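You operate a simulated robot arm through the tools that you are given. There is no shell and no other tool.

You run a simulated robot arm. Do the job below in one go: nothing can be reset, and whatever is moved stays where it is left.

Task
Lift the clear cover off, brush the dust off the model car and fit the cover back.
Fine: set the cover down on the desk; use the dust brush and stand it back; the car stays on its plinth. Set down upright: dust brush. What is to be rubbed or washed off counts as gone when no trace of it is left.
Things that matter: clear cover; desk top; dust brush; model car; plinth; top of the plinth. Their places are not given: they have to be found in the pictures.

It is judged by the outcome, as a careful person would: the job done as asked, and still so three seconds after it is handed in. It fails if anything else is knocked over, pushed out of place, dropped, spilled or broken. Lids that push on must go on centred and level and be pressed home; caps that screw on are set level and turned clockwise until they are tight.

Robot
A 6-joint arm with a two-finger parallel gripper, fixed in place. Base frame: the origin is at the foot of the arm, x ahead of it, y to its left, z up; the work surface is at about z = 75. Readings come in cm, rad, newtons and seconds.
With the tool pointing down near the work surface it reaches from about 18 to 64 cm from the base axis. Its first joint turns from -1.152 to 1.152 rad. Payload 2.7 kg.
Tool frame: the origin (TCP) lies between the finger pads and is the grasp point; the fingertips stand 2.3 cm ahead of it; z points along the fingers, y is the line along which they close. Largest opening 9.4 cm; finger width 3.8, thickness 1; the body of the gripper, 5.4 by 9.6 cm, starts 3.9 cm behind the TCP.
Orientation is told as [roll, pitch, yaw] about the base's x, y, z axes, in that order, counted from this pose: with the fingers straight down and closing along the base's y, the tool's x points along the base's -x, its y along +y and its z along -z.

Tools
- The arm moves only by the tool move_arm. Its argument "increments" is a list of rows, each a list of 2 entries, a list of its own where there are three numbers: the shift along the tool's x, y, z in cm, then the turn, a rotation vector about the tool's x, y, z in degrees. In form: [[[tx, ty, tz], [wx, wy, wz]], ...]. A call has 1 to 20 rows; each row shifts and turns the commanded pose from where the row before left it, along the tool's axes as they then stand. "gripper" is the finger opening in cm, from 0 to 9.4, set as the call begins (left out, the last holds). Rows are played at 5 a second. More than 5 cm and 0.15 rad between two rows, or a gripper value outside its range, and nothing of the call is played. Where a pose cannot be reached the arm comes as near as it can. A force on the tool above 40 N (or 10 N above the force at the start of the call, whichever is more), or a blocked arm, ends the call early, and 0.2 s more pass. Each finger travels about 4.5 cm/s and halts on what it meets, pressing with about 23 N; the grip force reading is that of the motor and also rises with nothing between the fingers. The clock runs only during rows and for 0.2 s after the last one: add rows that do not move to give the fingers time. It gives the time, the measured TCP pose, the force on the tool (base axes), the opening and the grip force at its end, in the units of the frame above (readings bear some noise), with the torque about the TCP (base axes, N m) and any sound that the robot's microphone picked up, and new pictures: "pictures" is both (left out), scene, wrist or none.
- Cameras (640 x 400 px; columns grow to the right, rows downward): "scene" is fixed at [7.91, -44.32, 139.07]; the picture's right is [0.70, -0.71, 0.00], its down [-0.50, -0.49, -0.72] and it looks along [0.51, 0.50, -0.70] (base axes); focal length 264 px, centre (320, 200). "wrist" rides on the gripper at [8.6, 1.6, -7.5] in the tool frame; the picture's right is [-0.18, 0.98, 0.00], its down [-0.58, -0.11, -0.81] and it looks along [-0.79, -0.15, 0.59] (tool axes); focal length 243 px, centre (320, 200).
- probe_pixels(camera, pixels): for up to 12 pixels [column, row] of the newest picture of that camera ("zoom" is the newest enlarged one), the place [x, y, z] in the base frame of the surface seen there, good to about 0.2 cm. The clock stands still meanwhile.
- close_up(camera, box): a new picture of the part [left, top, right, bottom] of that camera's present view, enlarged. The clock stands still meanwhile.
- hand_in(): hands the job in; it is judged then, once.

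Leave the gripper open and the arm clear of the work at the hand-in unless told otherwise.

The tools are called after "Emit:" as a command line: name --argument value ..., lists and objects as JSON in quotes. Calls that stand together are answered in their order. move_arm: Moves the arm, as the interface text tells. Its arguments: {"type":"object","properties":{"increments":{"type":"array","items":{"type":"array"}},"gripper":{"type":"number"},"pictures":{"type":"string","enum":["both","scene","wrist","none"]}},"required":["increments"]} The other tools are called the same way: probe_pixels (camera, pixels) gives the place of the surface under pixels of a picture; close_up (camera, box) takes an enlarged picture of a part of a camera's view; hand_in () hands the job in.

At the start:

```text
t: 0.0
tcp_pos: [37.85, 18.29, 112.09]
ee_rot: [0.001, 0.0, 0.001]
contact_force: [-0.5, -0.3, -0.7]
torque: [-0.01, 0.03, 0.02]
opening: 9.4
grasp_force: 0.0
```

scene: 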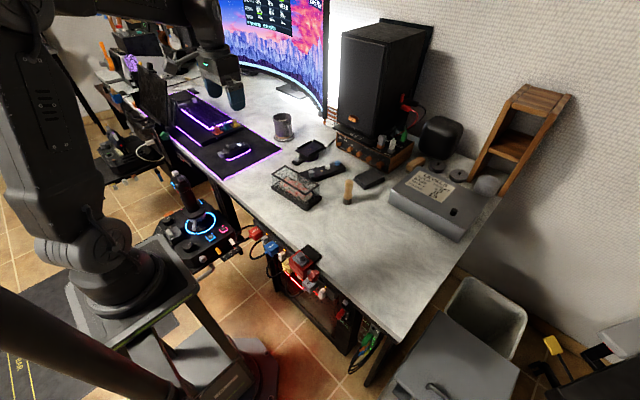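
wrist: 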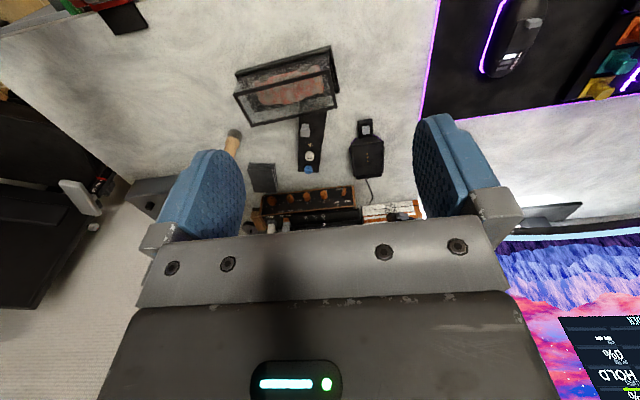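

I see what looks like a clear case with a red car near scene pixel (295,188), and a brush standing near (348,190). I'll take close-ups of both.

Emit:
close_up --camera "scene" --box '[250, 140, 380, 221]'

Emit:
close_up --camera "wrist" --box '[210, 30, 370, 130]'

```text
4.92 times, centred on (315, 180) of scene
```

zoom: 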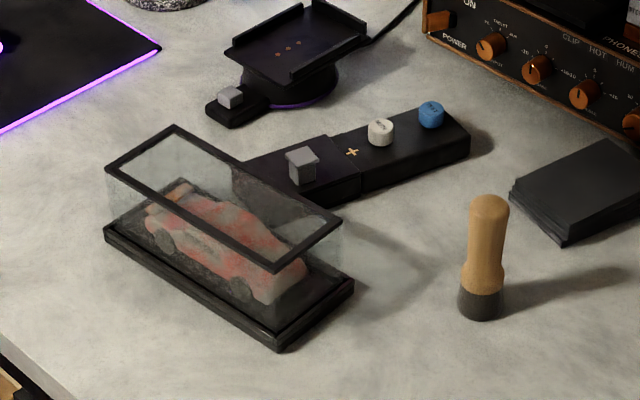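

```text
4.00 times, centred on (290, 80) of wrist
```

zoom: 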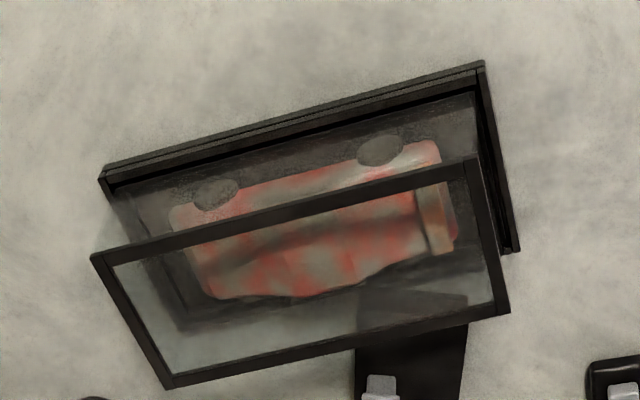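

The cover is a clear box with a dark top frame on a dark plinth. The car inside has grey dust on it. I'll enlarge the scene view around the case and the brush so I can probe the corners.

Emit:
close_up --camera "scene" --box '[266, 160, 330, 215]'

```text
7.27 times, centred on (298, 188) of scene
```

zoom: 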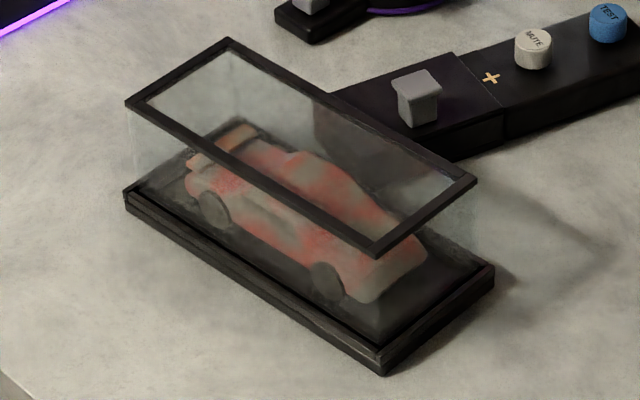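

I'll probe the top-frame corners, plinth corners and desk points in this zoom.

Emit:
probe_pixels --camera "zoom" --pixels '[[132, 103], [229, 43], [470, 182], [378, 250], [128, 196], [381, 352], [490, 268], [383, 368], [300, 112], [250, 175], [380, 385], [340, 185]]'

Emit:
probe_pixels --camera "scene" --pixels '[[349, 182], [348, 190], [348, 199], [347, 203], [349, 178], [330, 172], [317, 178], [340, 165], [309, 172], [300, 170], [370, 180], [360, 225]]'

```text
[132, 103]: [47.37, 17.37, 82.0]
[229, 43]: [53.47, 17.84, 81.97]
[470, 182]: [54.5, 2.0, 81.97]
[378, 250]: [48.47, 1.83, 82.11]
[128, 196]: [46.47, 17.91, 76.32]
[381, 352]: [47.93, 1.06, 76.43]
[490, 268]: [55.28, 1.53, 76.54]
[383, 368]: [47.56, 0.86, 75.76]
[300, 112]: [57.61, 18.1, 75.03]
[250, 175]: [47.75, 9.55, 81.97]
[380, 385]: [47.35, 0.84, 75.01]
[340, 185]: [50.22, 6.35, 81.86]
```

```text
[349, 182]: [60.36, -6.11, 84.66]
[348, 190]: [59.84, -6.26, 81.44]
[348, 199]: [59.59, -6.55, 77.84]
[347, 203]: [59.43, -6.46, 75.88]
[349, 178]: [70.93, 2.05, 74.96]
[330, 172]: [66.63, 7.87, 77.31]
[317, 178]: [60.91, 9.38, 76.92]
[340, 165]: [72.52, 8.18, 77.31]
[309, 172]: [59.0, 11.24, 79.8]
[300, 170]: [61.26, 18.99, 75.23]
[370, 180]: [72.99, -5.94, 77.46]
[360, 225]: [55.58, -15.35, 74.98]
```

The cover's top is at z≈82, about 6.4 × 16 cm, turned about 4°, with its centre near (51, 9.8). The brush stands at about (59.8, -6.4). Next I'll probe the desk edge for a free set-down place, the neighbouring items, and the brush and car details.

Emit:
probe_pixels --camera "scene" --pixels '[[300, 240], [280, 220], [260, 206], [340, 275], [330, 230], [320, 215], [345, 235], [380, 260], [385, 215], [395, 215], [300, 225], [310, 240]]'

Emit:
close_up --camera "scene" --box '[328, 170, 368, 210]'

```text
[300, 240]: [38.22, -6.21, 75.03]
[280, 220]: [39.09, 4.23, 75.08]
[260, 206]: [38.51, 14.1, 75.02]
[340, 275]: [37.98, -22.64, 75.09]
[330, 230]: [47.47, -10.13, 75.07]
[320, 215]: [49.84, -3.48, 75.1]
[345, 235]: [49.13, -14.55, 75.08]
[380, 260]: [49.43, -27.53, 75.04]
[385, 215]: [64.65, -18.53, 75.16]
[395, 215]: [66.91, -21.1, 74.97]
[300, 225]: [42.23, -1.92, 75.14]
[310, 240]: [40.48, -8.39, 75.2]
```

```text
10.00 times, centred on (348, 190) of scene
```

zoom: 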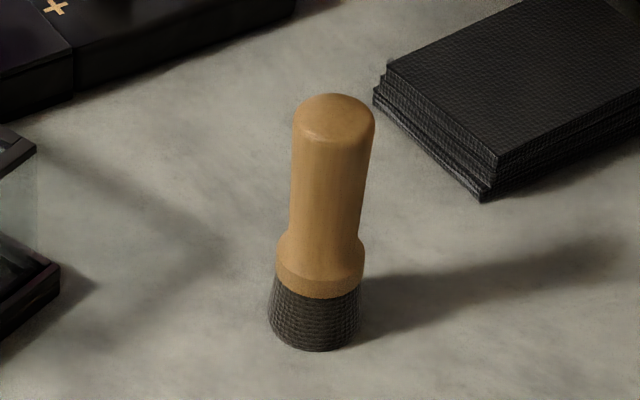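

I see the brush in detail: bristles at the bottom, a collar, then a wooden handle. I'll probe it on this zoom.

Emit:
probe_pixels --camera "zoom" --pixels '[[334, 100], [334, 120], [296, 150], [370, 150], [332, 150], [328, 220], [293, 220], [363, 225], [320, 285], [278, 270], [315, 340], [272, 335]]'

Emit:
probe_pixels --camera "scene" --pixels '[[303, 178], [306, 181], [311, 183], [299, 173], [312, 169], [310, 175]]'

```text
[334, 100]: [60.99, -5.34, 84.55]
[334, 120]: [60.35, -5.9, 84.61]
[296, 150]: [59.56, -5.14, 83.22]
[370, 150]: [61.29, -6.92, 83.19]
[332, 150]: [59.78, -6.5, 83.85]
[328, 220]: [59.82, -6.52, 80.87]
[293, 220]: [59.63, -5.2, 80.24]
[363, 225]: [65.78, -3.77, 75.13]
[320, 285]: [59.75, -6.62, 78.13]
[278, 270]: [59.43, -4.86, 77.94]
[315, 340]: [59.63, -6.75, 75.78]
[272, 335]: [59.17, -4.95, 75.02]
```

```text
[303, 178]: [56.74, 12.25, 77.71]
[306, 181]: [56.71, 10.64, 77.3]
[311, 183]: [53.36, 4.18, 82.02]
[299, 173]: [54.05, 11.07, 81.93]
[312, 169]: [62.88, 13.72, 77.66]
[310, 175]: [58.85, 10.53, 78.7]
```

The brush axis is at about (60.5, -5.9), with its top at z 84.6. The black box behind the cover starts at x≈56.7 with its top at about 77.5, so I'll hold the fingers at 8.4 cm and keep the tips above it. First I move over the cover at z≈95 and turn the tool by +86° about its z, so the fingers close across the short side.

Emit:
move_arm --increments '[[[-2.62, -1.7, 3.4], [0, 0, 0]], [[-2.62, -1.7, 3.4], [0, 0, 0]], [[-2.62, -1.7, 3.4], [0, 0, 0]], [[-2.62, -1.7, 3.4], [0, 0, 0]], [[-2.62, -1.73, 3.4], [0, 0, 0]], [[0, 0, 0], [0, 0, 7.8]], [[0, 0, 0], [0, 0, 7.8]], [[0, 0, 0], [0, 0, 7.8]], [[0, 0, 0], [0, 0, 7.8]], [[0, 0, 0], [0, 0, 7.8]], [[0, 0, 0], [0, 0, 7.8]], [[0, 0, 0], [0, 0, 7.8]], [[0, 0, 0], [0, 0, 7.8]], [[0, 0, 0], [0, 0, 7.8]], [[0, 0, 0], [0, 0, 7.8]], [[0, 0, 0], [0, 0, 8.0]], [[0, 0, 0], [0, 0, 0]]]' --gripper 8.4

```text
t: 3.6
tcp_pos: [50.98, 9.7, 95.19]
ee_rot: [0.001, -0.001, -1.504]
contact_force: [0.3, 1.3, -0.5]
torque: [0.02, 0.0, 0.0]
opening: 8.41
grasp_force: 0.2
```

scene: 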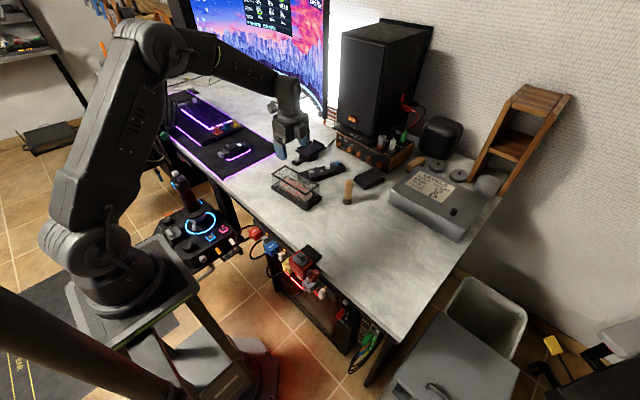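
wrist: 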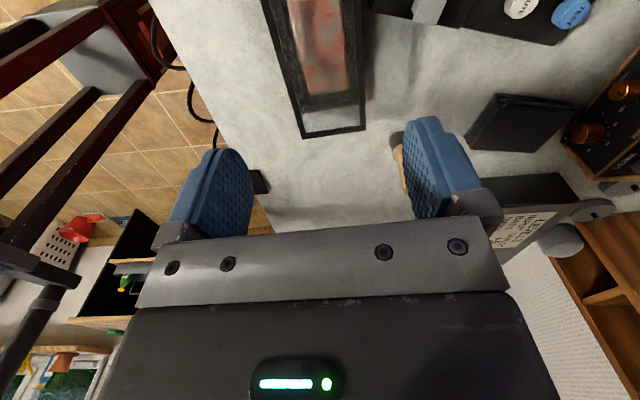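

The pose is right (yaw -1.504). Before descending I'll refine the cover's centre across its width with a tight close-up of the middle.

Emit:
close_up --camera "scene" --box '[280, 165, 320, 190]'

Emit:
close_up --camera "wrist" --box '[250, 0, 410, 150]'

```text
16.00 times, centred on (300, 178) of scene
```

zoom: 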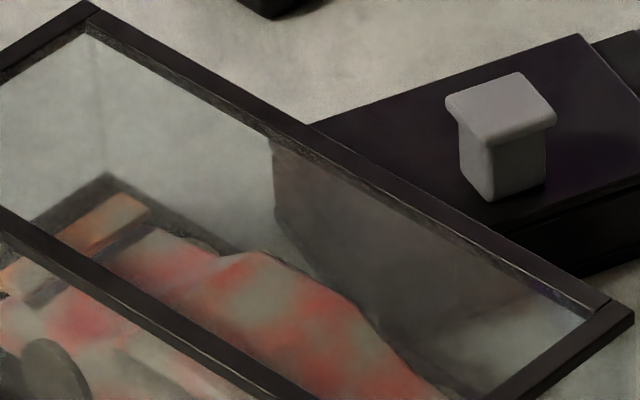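

```text
2.67 times, centred on (330, 75) of wrist
```

zoom: 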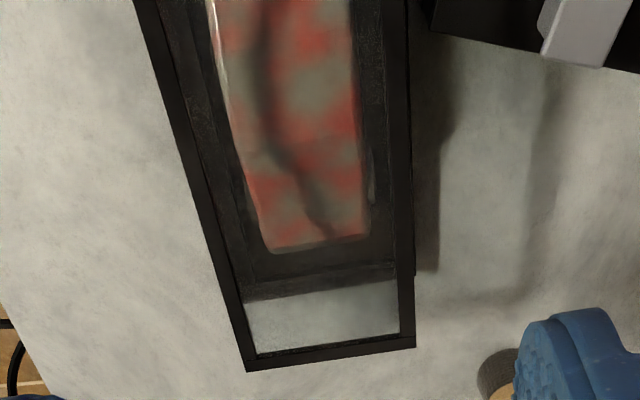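

On the wrist close-up I'll probe the left and right outer edges of the top frame.

Emit:
probe_pixels --camera "zoom" --pixels '[[168, 100], [208, 240], [248, 368], [404, 100], [410, 240], [412, 344], [330, 357], [140, 10], [402, 10], [305, 200], [300, 290]]'

Emit:
close_up --camera "scene" --box '[266, 155, 336, 199]'

```text
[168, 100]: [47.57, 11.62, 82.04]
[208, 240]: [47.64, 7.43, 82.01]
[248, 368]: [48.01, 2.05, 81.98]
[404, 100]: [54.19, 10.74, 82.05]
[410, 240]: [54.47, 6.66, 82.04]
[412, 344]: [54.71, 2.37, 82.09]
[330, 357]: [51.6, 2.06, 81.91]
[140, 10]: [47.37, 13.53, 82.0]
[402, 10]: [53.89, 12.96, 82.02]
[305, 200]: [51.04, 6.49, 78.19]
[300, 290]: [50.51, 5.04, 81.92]
```

```text
9.09 times, centred on (301, 177) of scene
```

zoom: 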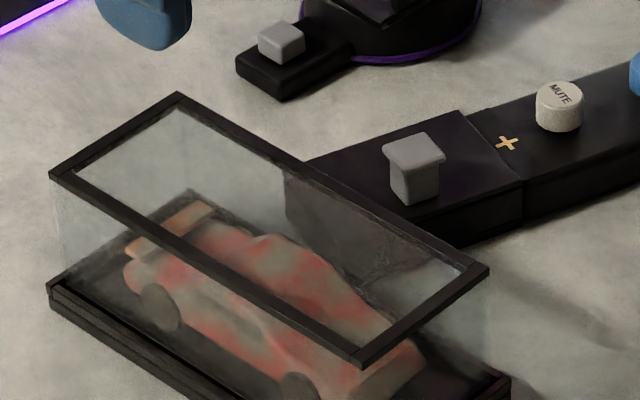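

The cover's centre at mid-length comes out at (50.9, 9.75), with a width of about 6.7. I descend to TCP z≈80.5, stopping with the fingers open to check.

Emit:
move_arm --increments '[[[0.05, -0.06, 3.0], [0, 0, 0]], [[0, 0, 3.0], [0, 0, 0]], [[0, 0, 3.0], [0, 0, 0]], [[0, 0, 2.0], [0, 0, 0]], [[0, 0, 1.5], [0, 0, 0]], [[0, 0, 1.2], [0, 0, 0]], [[0, 0, 1.0], [0, 0, 0]], [[0, 0, 0], [0, 0, 0]]]'

```text
t: 5.4
tcp_pos: [50.96, 9.75, 80.39]
ee_rot: [0.001, 0.0, -1.501]
contact_force: [0.1, 0.0, -0.3]
torque: [0.04, 0.02, 0.0]
opening: 8.4
grasp_force: 0.1
```

scene: 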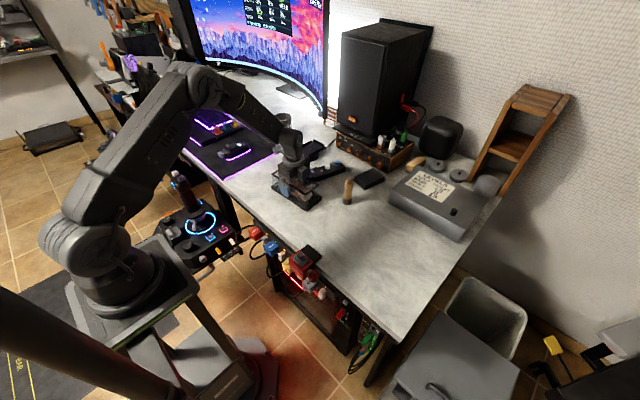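
wrist: 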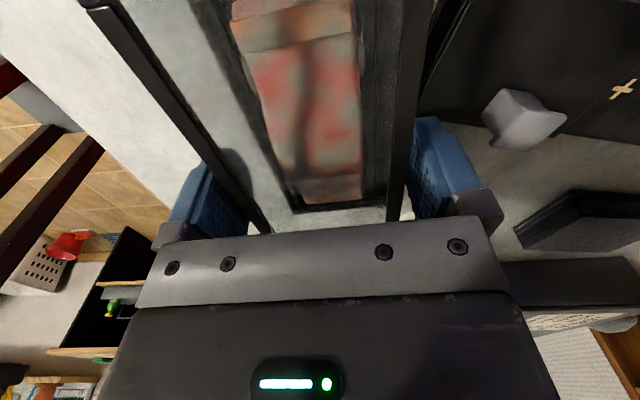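

The fingers straddle the cover with no contact. Now I close on it with idle rows.

Emit:
move_arm --increments '[[[0, 0, 0], [0, 0, 0]], [[0, 0, 0], [0, 0, 0]], [[0, 0, 0], [0, 0, 0]], [[0, 0, 0], [0, 0, 0]], [[0, 0, 0], [0, 0, 0]]]' --gripper 6.0

```text
t: 6.6
tcp_pos: [50.83, 9.74, 80.43]
ee_rot: [-0.001, 0.001, -1.502]
contact_force: [-0.2, 0.3, -0.1]
torque: [0.04, 0.0, 0.03]
opening: 6.78
grasp_force: 23.1
```

scene: 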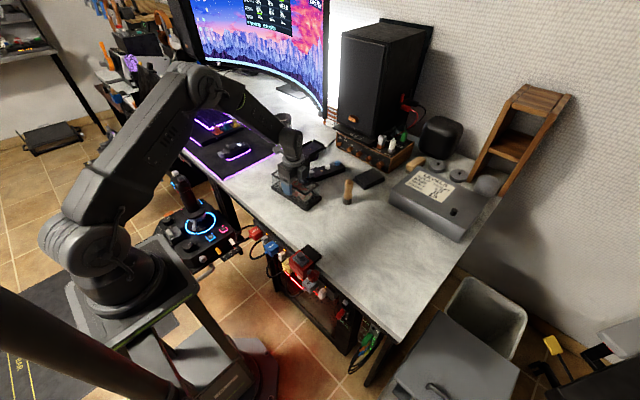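
wrist: 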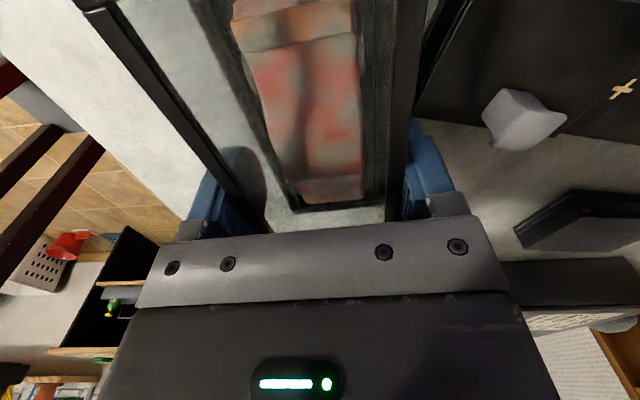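

Gripped: opening 6.78, grip 23 N. Now I lift straight up, slowly at first.

Emit:
move_arm --increments '[[[0, 0, -0.4], [0, 0, 0]], [[0, 0, -0.6], [0, 0, 0]], [[0, 0, -1.0], [0, 0, 0]], [[0, 0, -1.5], [0, 0, 0]], [[0, 0, -1.5], [0, 0, 0]], [[0, 0, -2.0], [0, 0, 0]], [[0, 0, -2.0], [0, 0, 0]], [[0, 0, -2.0], [0, 0, 0]], [[0, 0, 0], [0, 0, 0]]]'

```text
t: 8.6
tcp_pos: [50.74, 9.8, 91.49]
ee_rot: [-0.001, -0.001, -1.501]
contact_force: [-0.3, 0.1, -0.8]
torque: [-0.01, -0.04, -0.01]
opening: 6.75
grasp_force: 23.0
```

scene: 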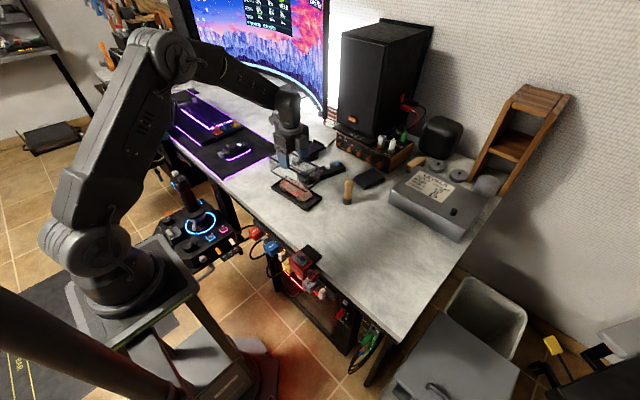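
wrist: 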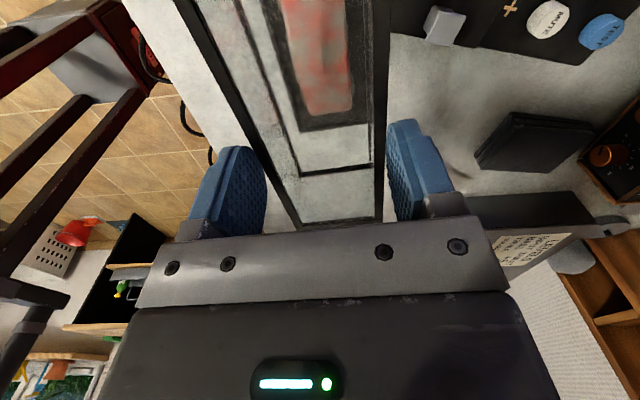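

I'll check the lifted cover, and the car and plinth beneath, close up.

Emit:
close_up --camera "scene" --box '[250, 130, 346, 215]'

Emit:
close_up --camera "scene" --box '[268, 172, 326, 212]'

```text
4.71 times, centred on (298, 172) of scene
```

zoom: 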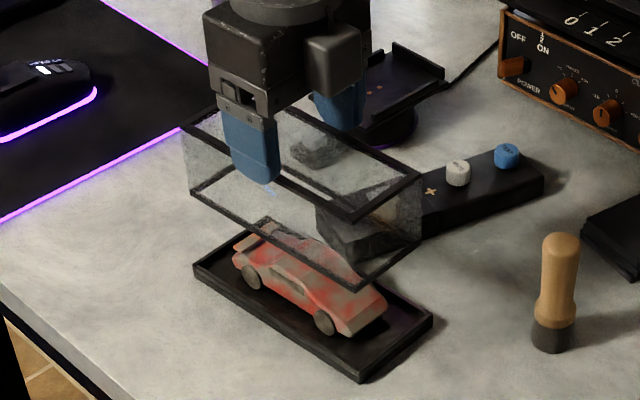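

```text
10.00 times, centred on (297, 192) of scene
```

zoom: 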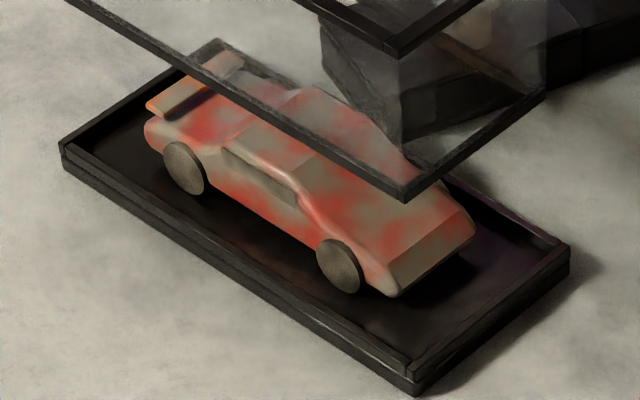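

The cover has a bottom frame and is clear of the plinth, which has a raised rim that the cover sits inside. I'll probe the cover's bottom frame, the rim, and the car.

Emit:
probe_pixels --camera "zoom" --pixels '[[406, 192], [540, 95], [390, 48], [64, 148], [414, 375], [566, 252], [410, 364], [200, 235], [300, 210], [350, 260], [420, 215], [430, 260]]'

Emit:
probe_pixels --camera "scene" --pixels '[[300, 195], [296, 189], [290, 185], [283, 183], [303, 200], [311, 196]]'

```text
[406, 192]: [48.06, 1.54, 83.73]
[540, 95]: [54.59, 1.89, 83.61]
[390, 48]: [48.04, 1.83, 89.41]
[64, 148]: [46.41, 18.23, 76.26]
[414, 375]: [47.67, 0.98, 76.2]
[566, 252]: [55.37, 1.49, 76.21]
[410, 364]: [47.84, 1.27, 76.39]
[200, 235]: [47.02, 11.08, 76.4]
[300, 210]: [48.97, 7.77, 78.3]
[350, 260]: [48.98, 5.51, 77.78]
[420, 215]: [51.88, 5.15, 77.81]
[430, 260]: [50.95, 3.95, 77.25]
```

```text
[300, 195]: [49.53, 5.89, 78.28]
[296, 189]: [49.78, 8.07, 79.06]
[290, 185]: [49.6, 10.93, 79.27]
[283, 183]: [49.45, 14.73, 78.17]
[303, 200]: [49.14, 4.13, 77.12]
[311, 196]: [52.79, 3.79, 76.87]
```

The cover's near end top reads z≈89.4, lower than I expected (93), so it has slipped or tilted in the grip. I'll probe its far end and the rest of the top frame before anything moves.

Emit:
close_up --camera "scene" --box '[262, 140, 326, 195]'

Emit:
close_up --camera "wrist" --box '[150, 0, 470, 240]'

```text
7.27 times, centred on (294, 168) of scene
```

zoom: 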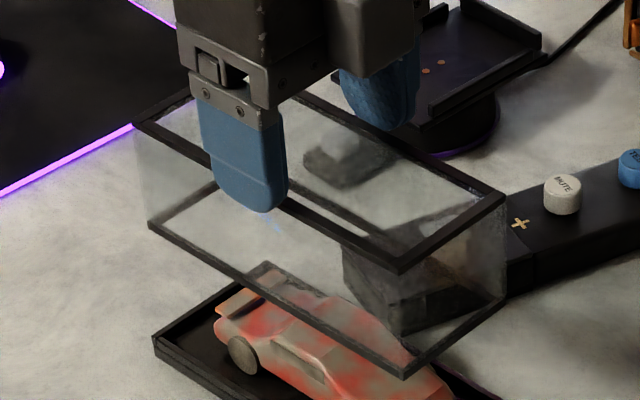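

```text
1.67 times, centred on (310, 120) of wrist
```

zoom: 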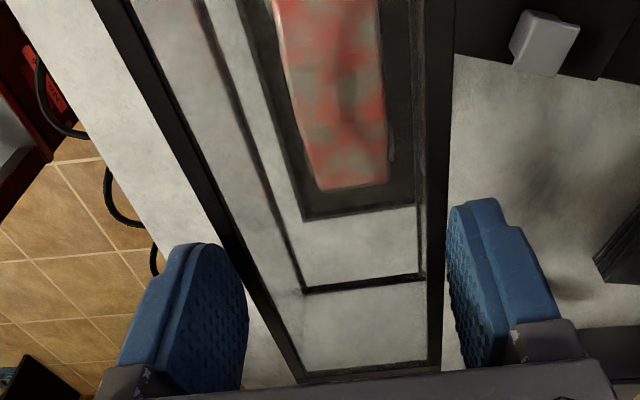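

Emit:
probe_pixels --camera "zoom" --pixels '[[120, 60], [170, 150], [230, 270], [437, 60], [434, 150], [431, 270], [360, 372], [110, 5]]'

Emit:
probe_pixels --camera "scene" --pixels '[[269, 157], [271, 156], [270, 171], [304, 177], [290, 169.5], [315, 181]]'

```text
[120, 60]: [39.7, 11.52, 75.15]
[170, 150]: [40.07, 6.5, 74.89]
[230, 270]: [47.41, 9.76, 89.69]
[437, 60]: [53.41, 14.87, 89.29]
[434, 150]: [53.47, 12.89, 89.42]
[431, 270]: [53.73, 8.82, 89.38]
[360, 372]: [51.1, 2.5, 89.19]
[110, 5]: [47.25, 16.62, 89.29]
```

```text
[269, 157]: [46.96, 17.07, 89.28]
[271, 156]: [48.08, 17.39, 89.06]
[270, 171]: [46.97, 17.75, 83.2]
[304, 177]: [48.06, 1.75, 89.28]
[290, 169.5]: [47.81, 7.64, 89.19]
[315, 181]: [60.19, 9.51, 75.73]
```

The cover is level but has slid about 3.6 cm down between the fingers, so it now hangs by its top frame only (top z≈89.3, tips about 89). Carrying it like this is unsafe. I'll lower it straight back towards the plinth and grip it again lower down. First I go 3.2 cm down, then check whether the slip goes on.

Emit:
move_arm --increments '[[[0, 0, 0.4], [0, 0, 0]], [[0, 0, 0.8], [0, 0, 0]], [[0, 0, 1.0], [0, 0, 0]], [[0, 0, 1.0], [0, 0, 0]]]'

Emit:
close_up --camera "scene" --box '[262, 140, 326, 205]'

```text
t: 9.6
tcp_pos: [50.95, 9.79, 88.33]
ee_rot: [-0.001, -0.001, -1.501]
contact_force: [0.6, -1.1, -0.2]
torque: [-0.03, 0.0, 0.0]
opening: 6.74
grasp_force: 23.0
```

scene: 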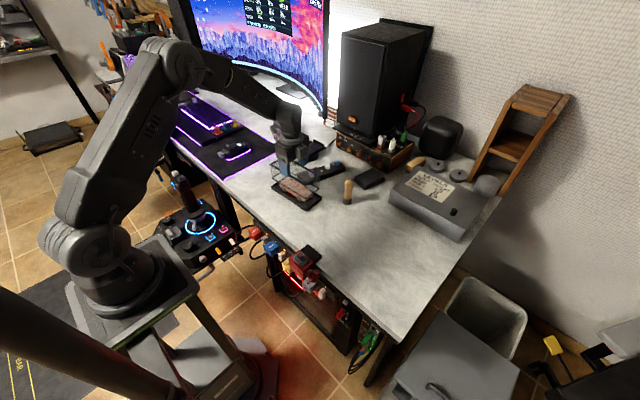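
wrist: 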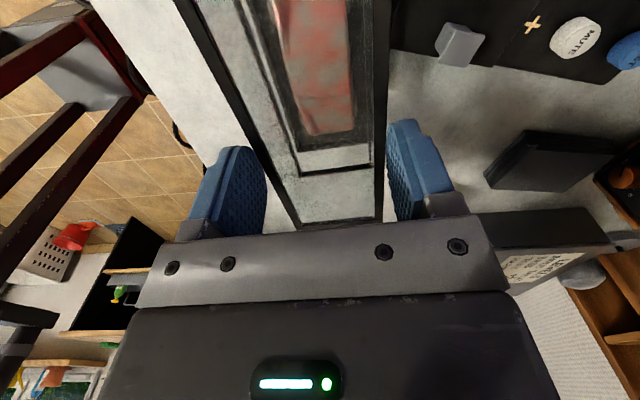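

```text
6.15 times, centred on (294, 172) of scene
```

zoom: 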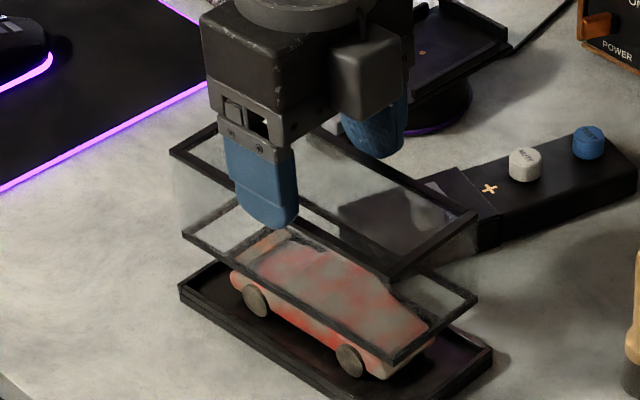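

In the wrist picture the frame's end still sits at (300,227)–(380,220), the same as before, so the slip has stopped. I'll probe to confirm.

Emit:
probe_pixels --camera "zoom" --pixels '[[395, 275], [172, 152], [472, 212], [393, 355], [474, 297], [185, 233], [275, 215], [268, 222]]'

```text
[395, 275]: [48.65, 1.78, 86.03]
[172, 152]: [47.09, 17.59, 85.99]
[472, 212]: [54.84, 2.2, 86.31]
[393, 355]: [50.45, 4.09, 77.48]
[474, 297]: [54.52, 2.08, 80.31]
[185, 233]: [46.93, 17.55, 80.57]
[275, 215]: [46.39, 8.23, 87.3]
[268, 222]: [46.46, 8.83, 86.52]
```

The cover is held steadily (TCP minus top is still 2.2), though only by the very tips. I keep lowering it: 3.3 cm down, then look before it meets the rim.

Emit:
move_arm --increments '[[[0, 0, 0.4], [0, 0, 0]], [[0, 0, 0.7], [0, 0, 0]], [[0, 0, 0.8], [0, 0, 0]], [[0, 0, 0.8], [0, 0, 0]], [[0, 0, 0.5], [0, 0, 0]]]'

Emit:
close_up --camera "scene" --box '[264, 155, 328, 210]'

```text
t: 10.8
tcp_pos: [50.86, 9.84, 84.92]
ee_rot: [0.0, 0.0, -1.502]
contact_force: [0.9, 0.4, -1.3]
torque: [0.01, -0.03, -0.02]
opening: 6.72
grasp_force: 22.8
```

scene: 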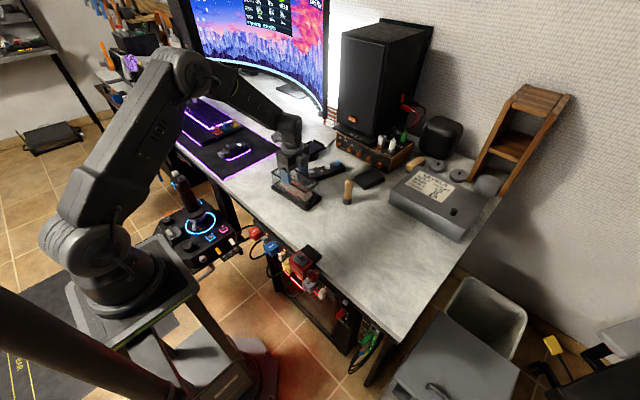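
wrist: 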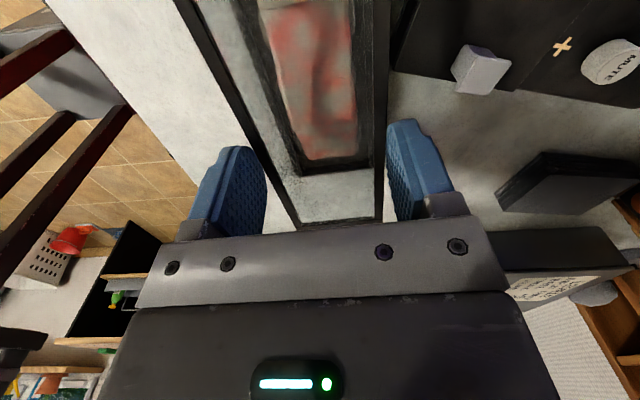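

```text
7.27 times, centred on (296, 182) of scene
```

zoom: 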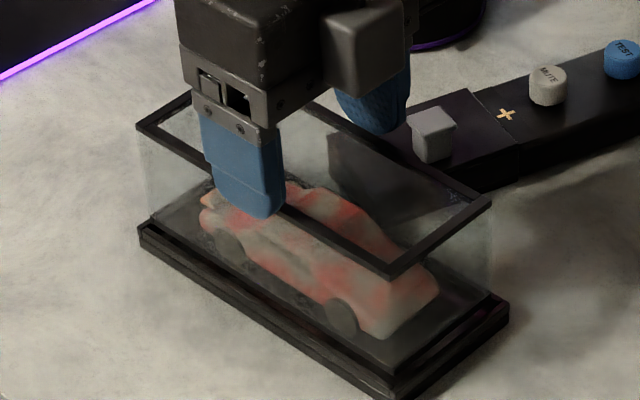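

The cover's bottom frame is just above the rim and looks centred. I lower it in small steps and watch the force.

Emit:
move_arm --increments '[[[0, 0, 0.2], [0, 0, 0]], [[0, 0, 0.2], [0, 0, 0]], [[0, 0, 0.2], [0, 0, 0]], [[0, 0, 0.15], [0, 0, 0]], [[0, 0, 0], [0, 0, 0]]]'

Emit:
close_up --camera "scene" --box '[264, 155, 328, 210]'

```text
t: 12.0
tcp_pos: [50.93, 9.91, 84.28]
ee_rot: [0.002, -0.001, -1.5]
contact_force: [-0.3, -0.6, -0.9]
torque: [-0.04, 0.0, 0.01]
opening: 6.73
grasp_force: 22.6
```

scene: 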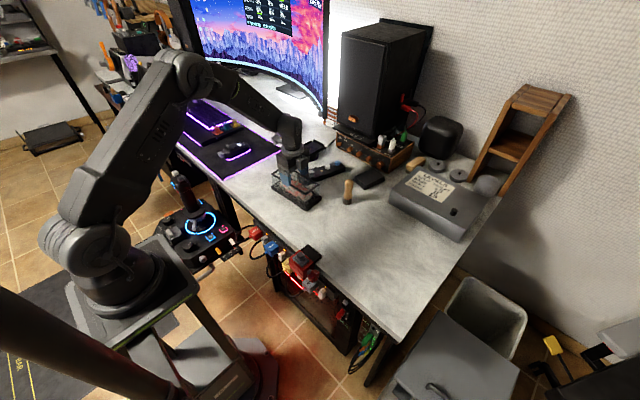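
wrist: 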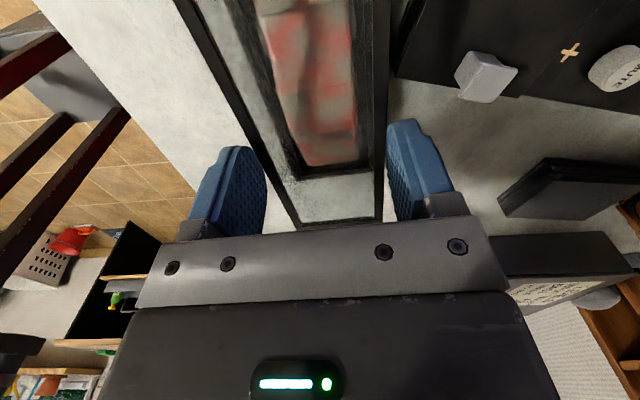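

```text
7.27 times, centred on (296, 182) of scene
```

zoom: 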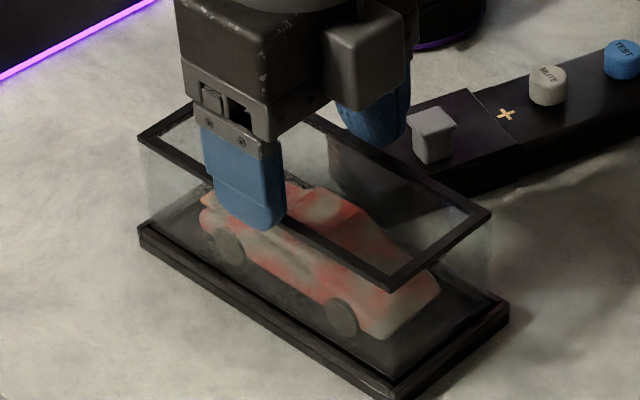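

No contact force yet. I'll probe the top height, then go on in 0.1 cm steps.

Emit:
probe_pixels --camera "zoom" --pixels '[[390, 285], [143, 137], [486, 215], [340, 250], [142, 232], [395, 395]]'

Emit:
move_arm --increments '[[[0, 0, 0.1], [0, 0, 0]], [[0, 0, 0.1], [0, 0, 0]], [[0, 0, 0.1], [0, 0, 0]], [[0, 0, 0], [0, 0, 0]]]' --pictures "wrist"

```text
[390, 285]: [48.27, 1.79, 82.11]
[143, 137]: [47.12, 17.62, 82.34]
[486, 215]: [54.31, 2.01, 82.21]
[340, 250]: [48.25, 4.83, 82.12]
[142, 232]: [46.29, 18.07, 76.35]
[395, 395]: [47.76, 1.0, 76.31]
```

```text
t: 13.0
tcp_pos: [50.94, 9.9, 83.97]
ee_rot: [0.003, 0.0, -1.501]
contact_force: [-3.8, -1.4, 13.0]
torque: [0.0, -0.12, 0.03]
opening: 6.72
grasp_force: 23.0
```

wrist: 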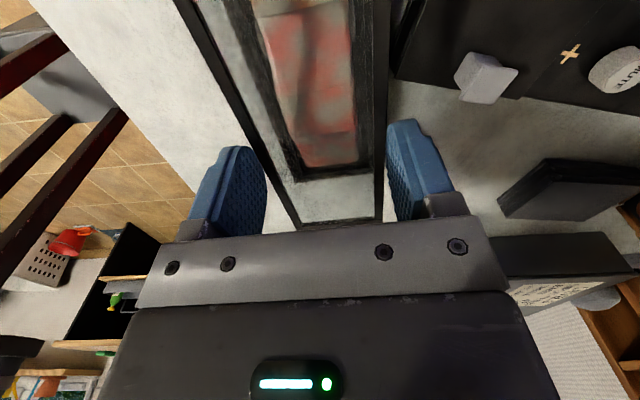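

Contact: 13 N upward, so the cover is back on the plinth. I open the fingers to 8.4 and look.

Emit:
move_arm --increments '[[[0, 0, 0], [0, 0, 0]], [[0, 0, 0], [0, 0, 0]], [[0, 0, 0], [0, 0, 0]], [[0, 0, 0], [0, 0, 0]]]' --gripper 8.4

Emit:
close_up --camera "scene" --box '[264, 155, 328, 210]'

```text
t: 14.0
tcp_pos: [50.86, 10.06, 83.98]
ee_rot: [0.001, 0.001, -1.502]
contact_force: [0.0, 0.9, -0.3]
torque: [0.0, 0.01, -0.02]
opening: 8.4
grasp_force: 0.1
```

scene: 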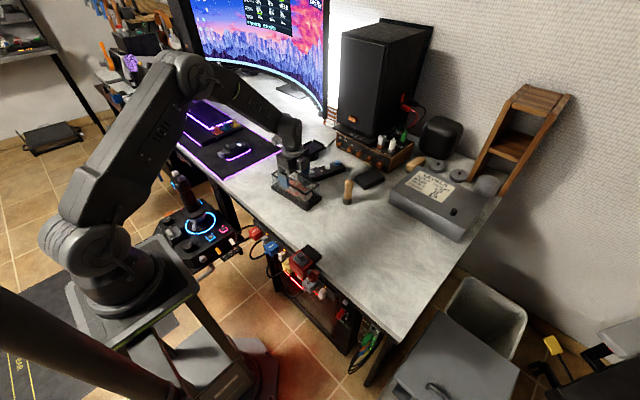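
wrist: 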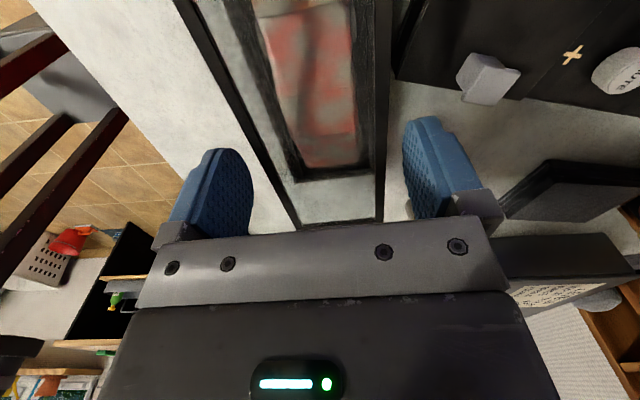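

```text
7.27 times, centred on (296, 182) of scene
```

zoom: 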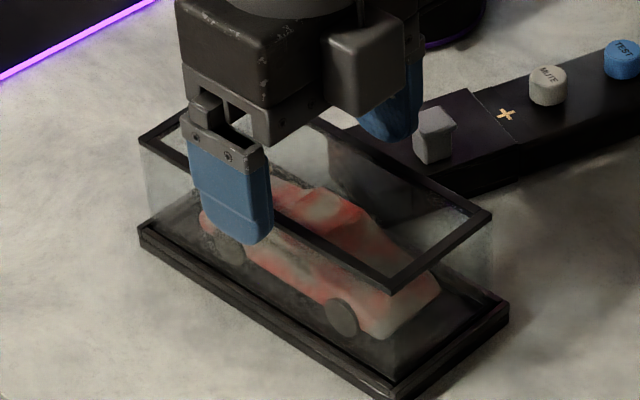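

The cover is seated and released. Now I go lower around it (TCP z≈79.3, opening 8.0 to stay clear of the black box) for a deeper grip.

Emit:
move_arm --increments '[[[0, 0, 0], [0, 0, 0]], [[0, 0, 1.0], [0, 0, 0]], [[0, 0, 1.0], [0, 0, 0]], [[0, 0, 1.0], [0, 0, 0]], [[0, 0, 0.8], [0, 0, 0]], [[0, 0, 0.5], [0, 0, 0]], [[0, 0, 0.3], [0, 0, 0]], [[0, 0, 0], [0, 0, 0]]]' --gripper 8.0

Emit:
close_up --camera "scene" --box '[264, 155, 328, 210]'

```text
t: 15.8
tcp_pos: [51.03, 9.87, 79.65]
ee_rot: [0.006, 0.002, -1.5]
contact_force: [-7.0, -2.2, 29.9]
torque: [0.5, -1.2, 0.02]
opening: 7.71
grasp_force: 0.0
```

scene: 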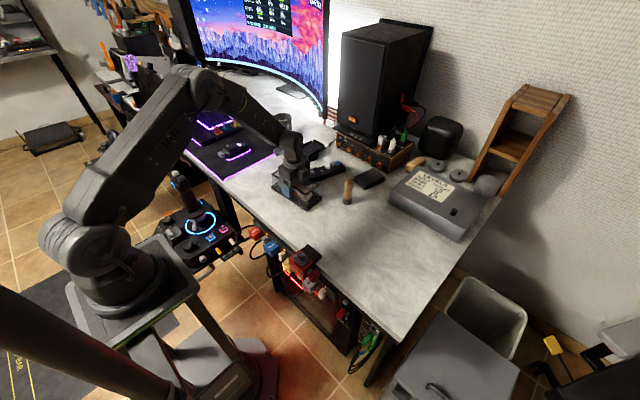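
wrist: 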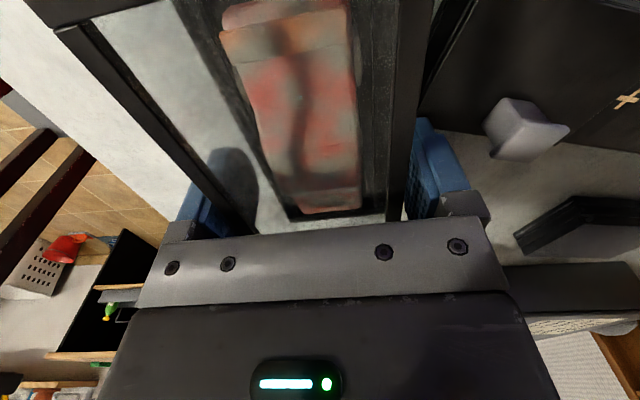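

```text
7.27 times, centred on (296, 182) of scene
```

zoom: 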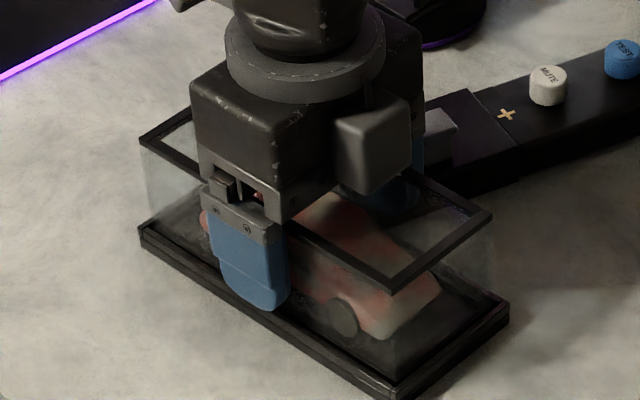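

There's a contact: 30 N upward with torque about -y, and the opening is squeezed to 7.71. The +x finger's tip has touched the black box's edge near (55.5, 11.7). I back straight up at once.

Emit:
move_arm --increments '[[[0, 0, -0.4], [0, 0, 0]], [[0, 0, -0.6], [0, 0, 0]], [[0, 0, 0], [0, 0, 0]]]'

Emit:
close_up --camera "wrist" --box '[380, 0, 640, 220]'

Emit:
close_up --camera "scene" --box '[280, 155, 344, 195]'

```text
t: 16.6
tcp_pos: [50.77, 9.89, 80.32]
ee_rot: [-0.005, 0.001, -1.501]
contact_force: [0.5, -1.1, 1.0]
torque: [-0.01, 0.03, 0.03]
opening: 8.01
grasp_force: 0.1
```

scene: 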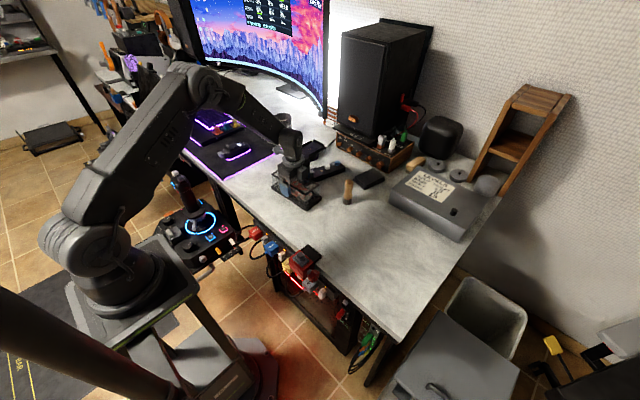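
wrist: 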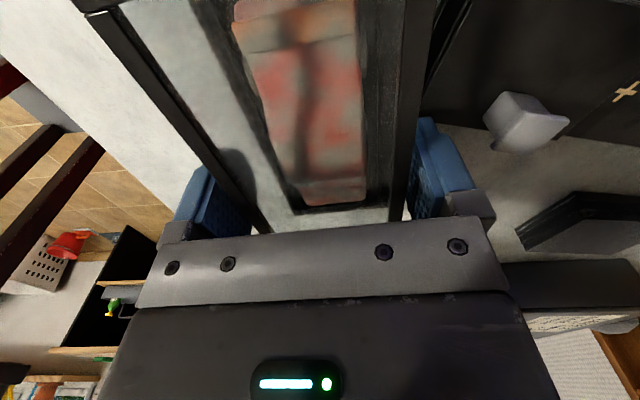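

```text
1.82 times, centred on (510, 110) of wrist
```

zoom: 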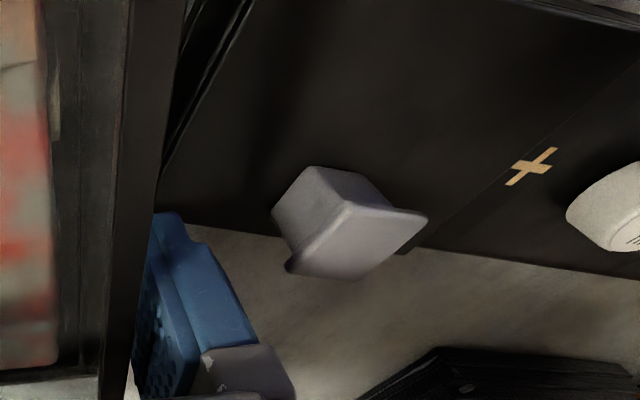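

```text
10.00 times, centred on (312, 175) of scene
```

zoom: 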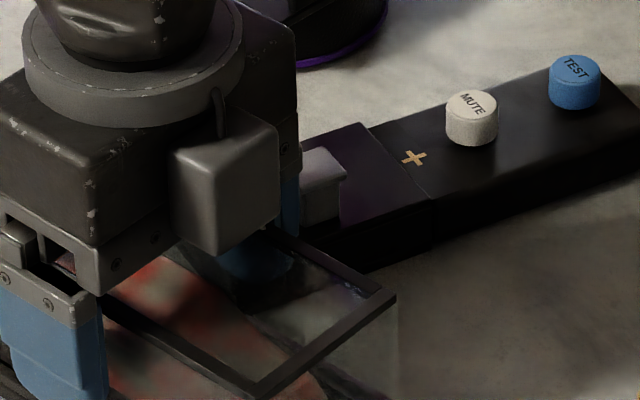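

The force is back to zero, and the box looks unmoved: MUTE is still at scene (327,167) and TEST at (337.5,163). I'll probe the box's near edge beside the cover in the scene zoom.

Emit:
probe_pixels --camera "wrist" --pixels '[[450, 100], [455, 115], [448, 60], [470, 20], [480, 60], [445, 110], [520, 120], [500, 145]]'

Emit:
probe_pixels --camera "zoom" --pixels '[[340, 250], [370, 268], [430, 235], [355, 190], [320, 235], [340, 235]]'

```text
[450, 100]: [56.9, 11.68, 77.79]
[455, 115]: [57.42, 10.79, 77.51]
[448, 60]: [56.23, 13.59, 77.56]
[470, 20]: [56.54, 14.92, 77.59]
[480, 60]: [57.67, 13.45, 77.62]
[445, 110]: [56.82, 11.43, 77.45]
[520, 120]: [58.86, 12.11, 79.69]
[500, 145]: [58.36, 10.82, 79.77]
```

```text
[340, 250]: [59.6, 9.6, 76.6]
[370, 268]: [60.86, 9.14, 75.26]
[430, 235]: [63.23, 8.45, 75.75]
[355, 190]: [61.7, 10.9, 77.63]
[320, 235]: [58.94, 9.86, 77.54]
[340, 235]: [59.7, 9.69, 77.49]
```

The box's corner reaches about (56, 10.8) at z 77.6, so I stay at this height (tips at 78.0), close again, and then lift very slowly while reading the force.

Emit:
move_arm --increments '[[[0, 0, 0], [0, 0, 0]], [[0, 0, 0], [0, 0, 0]], [[0, 0, 0], [0, 0, 0]], [[0, 0, 0], [0, 0, 0]], [[0, 0, 0], [0, 0, 0]]]' --gripper 5.5 --pictures "none"

Emit:
move_arm --increments '[[[0, 0, -0.05], [0, 0, 0]], [[0, 0, -0.05], [0, 0, 0]], [[0, 0, -0.05], [0, 0, 0]], [[0, 0, -0.05], [0, 0, 0]]]'

```text
t: 17.8
tcp_pos: [50.94, 9.83, 80.31]
ee_rot: [0.0, 0.0, -1.501]
contact_force: [-0.9, 0.3, -0.1]
torque: [0.01, -0.02, 0.0]
opening: 6.79
grasp_force: 22.9
```

```text
t: 18.8
tcp_pos: [51.0, 9.82, 80.61]
ee_rot: [0.0, -0.002, -1.5]
contact_force: [-0.3, 0.6, -1.2]
torque: [0.0, 0.01, -0.04]
opening: 6.76
grasp_force: 23.0
```

scene: 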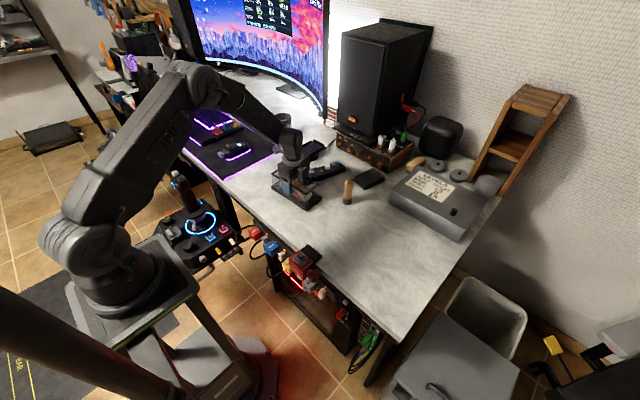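
wrist: 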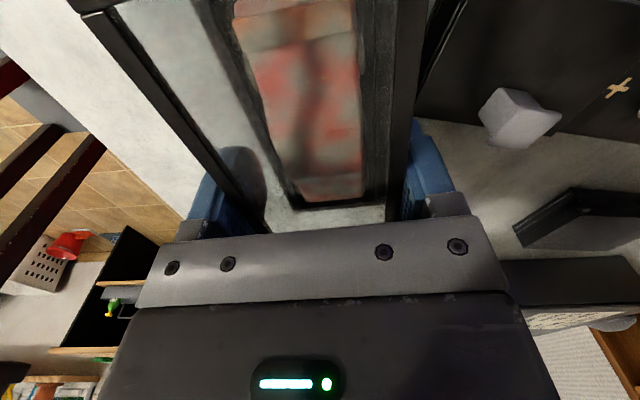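

The force is only about -1 N, so there is no strong resistance. I continue slowly for another 1 cm, then check for slip.

Emit:
move_arm --increments '[[[0, 0, -0.1], [0, 0, 0]], [[0, 0, -0.1], [0, 0, 0]], [[0, 0, -0.1], [0, 0, 0]], [[0, 0, -0.1], [0, 0, 0]], [[0, 0, -0.15], [0, 0, 0]], [[0, 0, -0.15], [0, 0, 0]], [[0, 0, -0.15], [0, 0, 0]], [[0, 0, -0.15], [0, 0, 0]]]'

Emit:
close_up --camera "scene" --box '[264, 155, 328, 210]'

```text
t: 20.6
tcp_pos: [50.86, 9.77, 81.54]
ee_rot: [0.0, 0.001, -1.501]
contact_force: [0.4, -0.4, -0.3]
torque: [0.02, 0.03, -0.01]
opening: 6.78
grasp_force: 23.0
```

scene: 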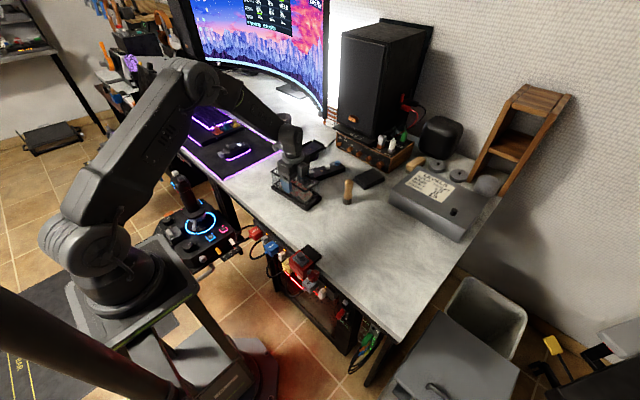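
wrist: 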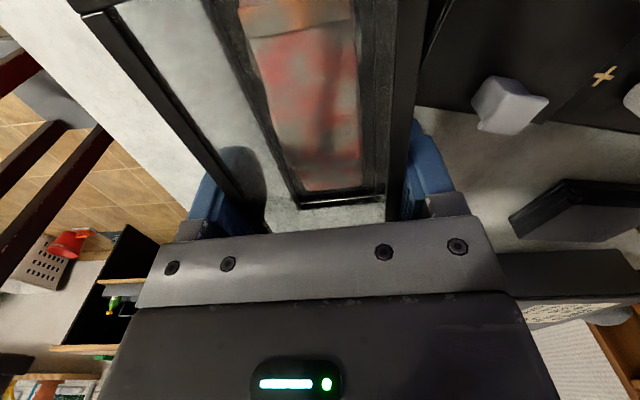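

```text
7.27 times, centred on (296, 182) of scene
```

zoom: 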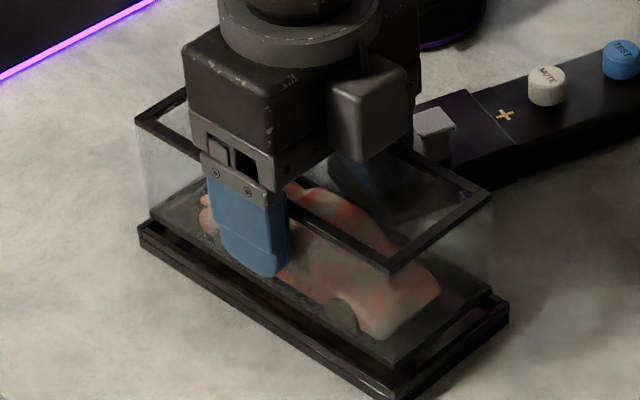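

The cover is rising with the fingers and has not slipped. I keep lifting gently at 0.3–0.4 cm per row.

Emit:
move_arm --increments '[[[0, 0, -0.2], [0, 0, 0]], [[0, 0, -0.2], [0, 0, 0]], [[0, 0, -0.25], [0, 0, 0]], [[0, 0, -0.25], [0, 0, 0]], [[0, 0, -0.3], [0, 0, 0]], [[0, 0, -0.3], [0, 0, 0]], [[0, 0, -0.3], [0, 0, 0]], [[0, 0, -0.3], [0, 0, 0]], [[0, 0, -0.3], [0, 0, 0]], [[0, 0, -0.3], [0, 0, 0]]]'

Emit:
close_up --camera "scene" --box '[264, 150, 328, 205]'

```text
t: 22.8
tcp_pos: [50.99, 9.89, 84.21]
ee_rot: [0.001, 0.001, -1.501]
contact_force: [-1.0, 1.1, -0.5]
torque: [0.01, -0.01, 0.03]
opening: 6.77
grasp_force: 22.8
```

scene: 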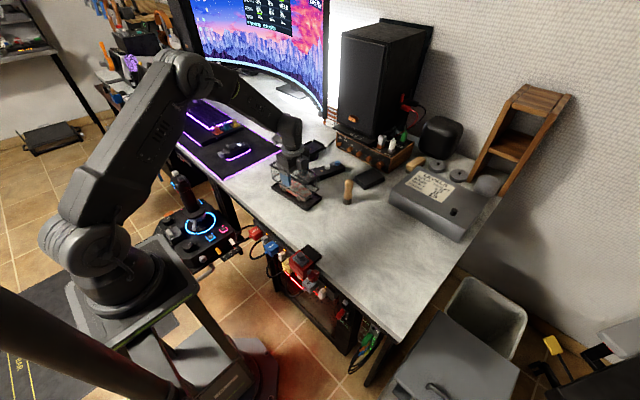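
wrist: 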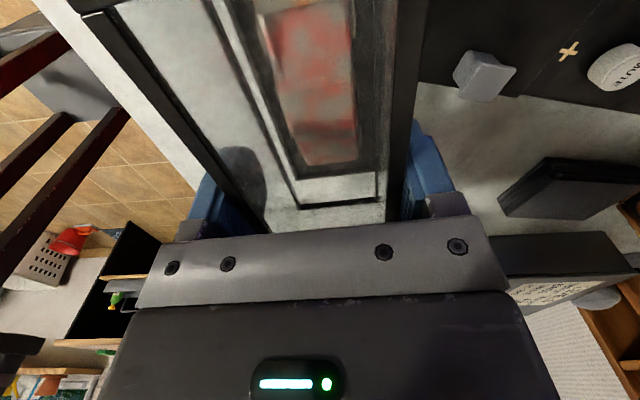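

```text
7.27 times, centred on (296, 178) of scene
```

zoom: 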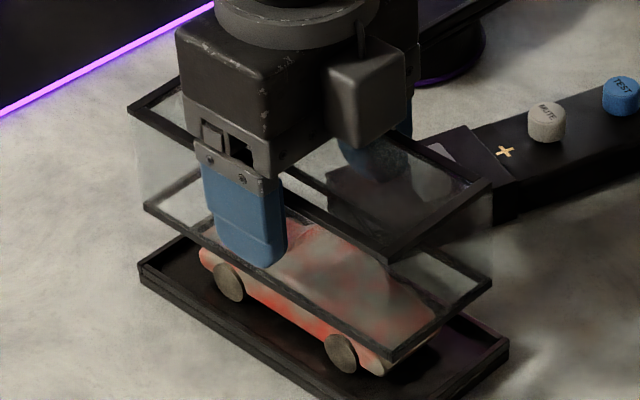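

Emit:
probe_pixels --camera "zoom" --pixels '[[388, 255], [131, 108], [487, 187], [395, 355], [148, 207], [487, 284]]'

```text
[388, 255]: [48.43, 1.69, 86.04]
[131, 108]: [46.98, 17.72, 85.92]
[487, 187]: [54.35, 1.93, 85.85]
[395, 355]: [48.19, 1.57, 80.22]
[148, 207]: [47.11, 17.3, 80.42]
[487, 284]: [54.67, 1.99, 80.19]
```

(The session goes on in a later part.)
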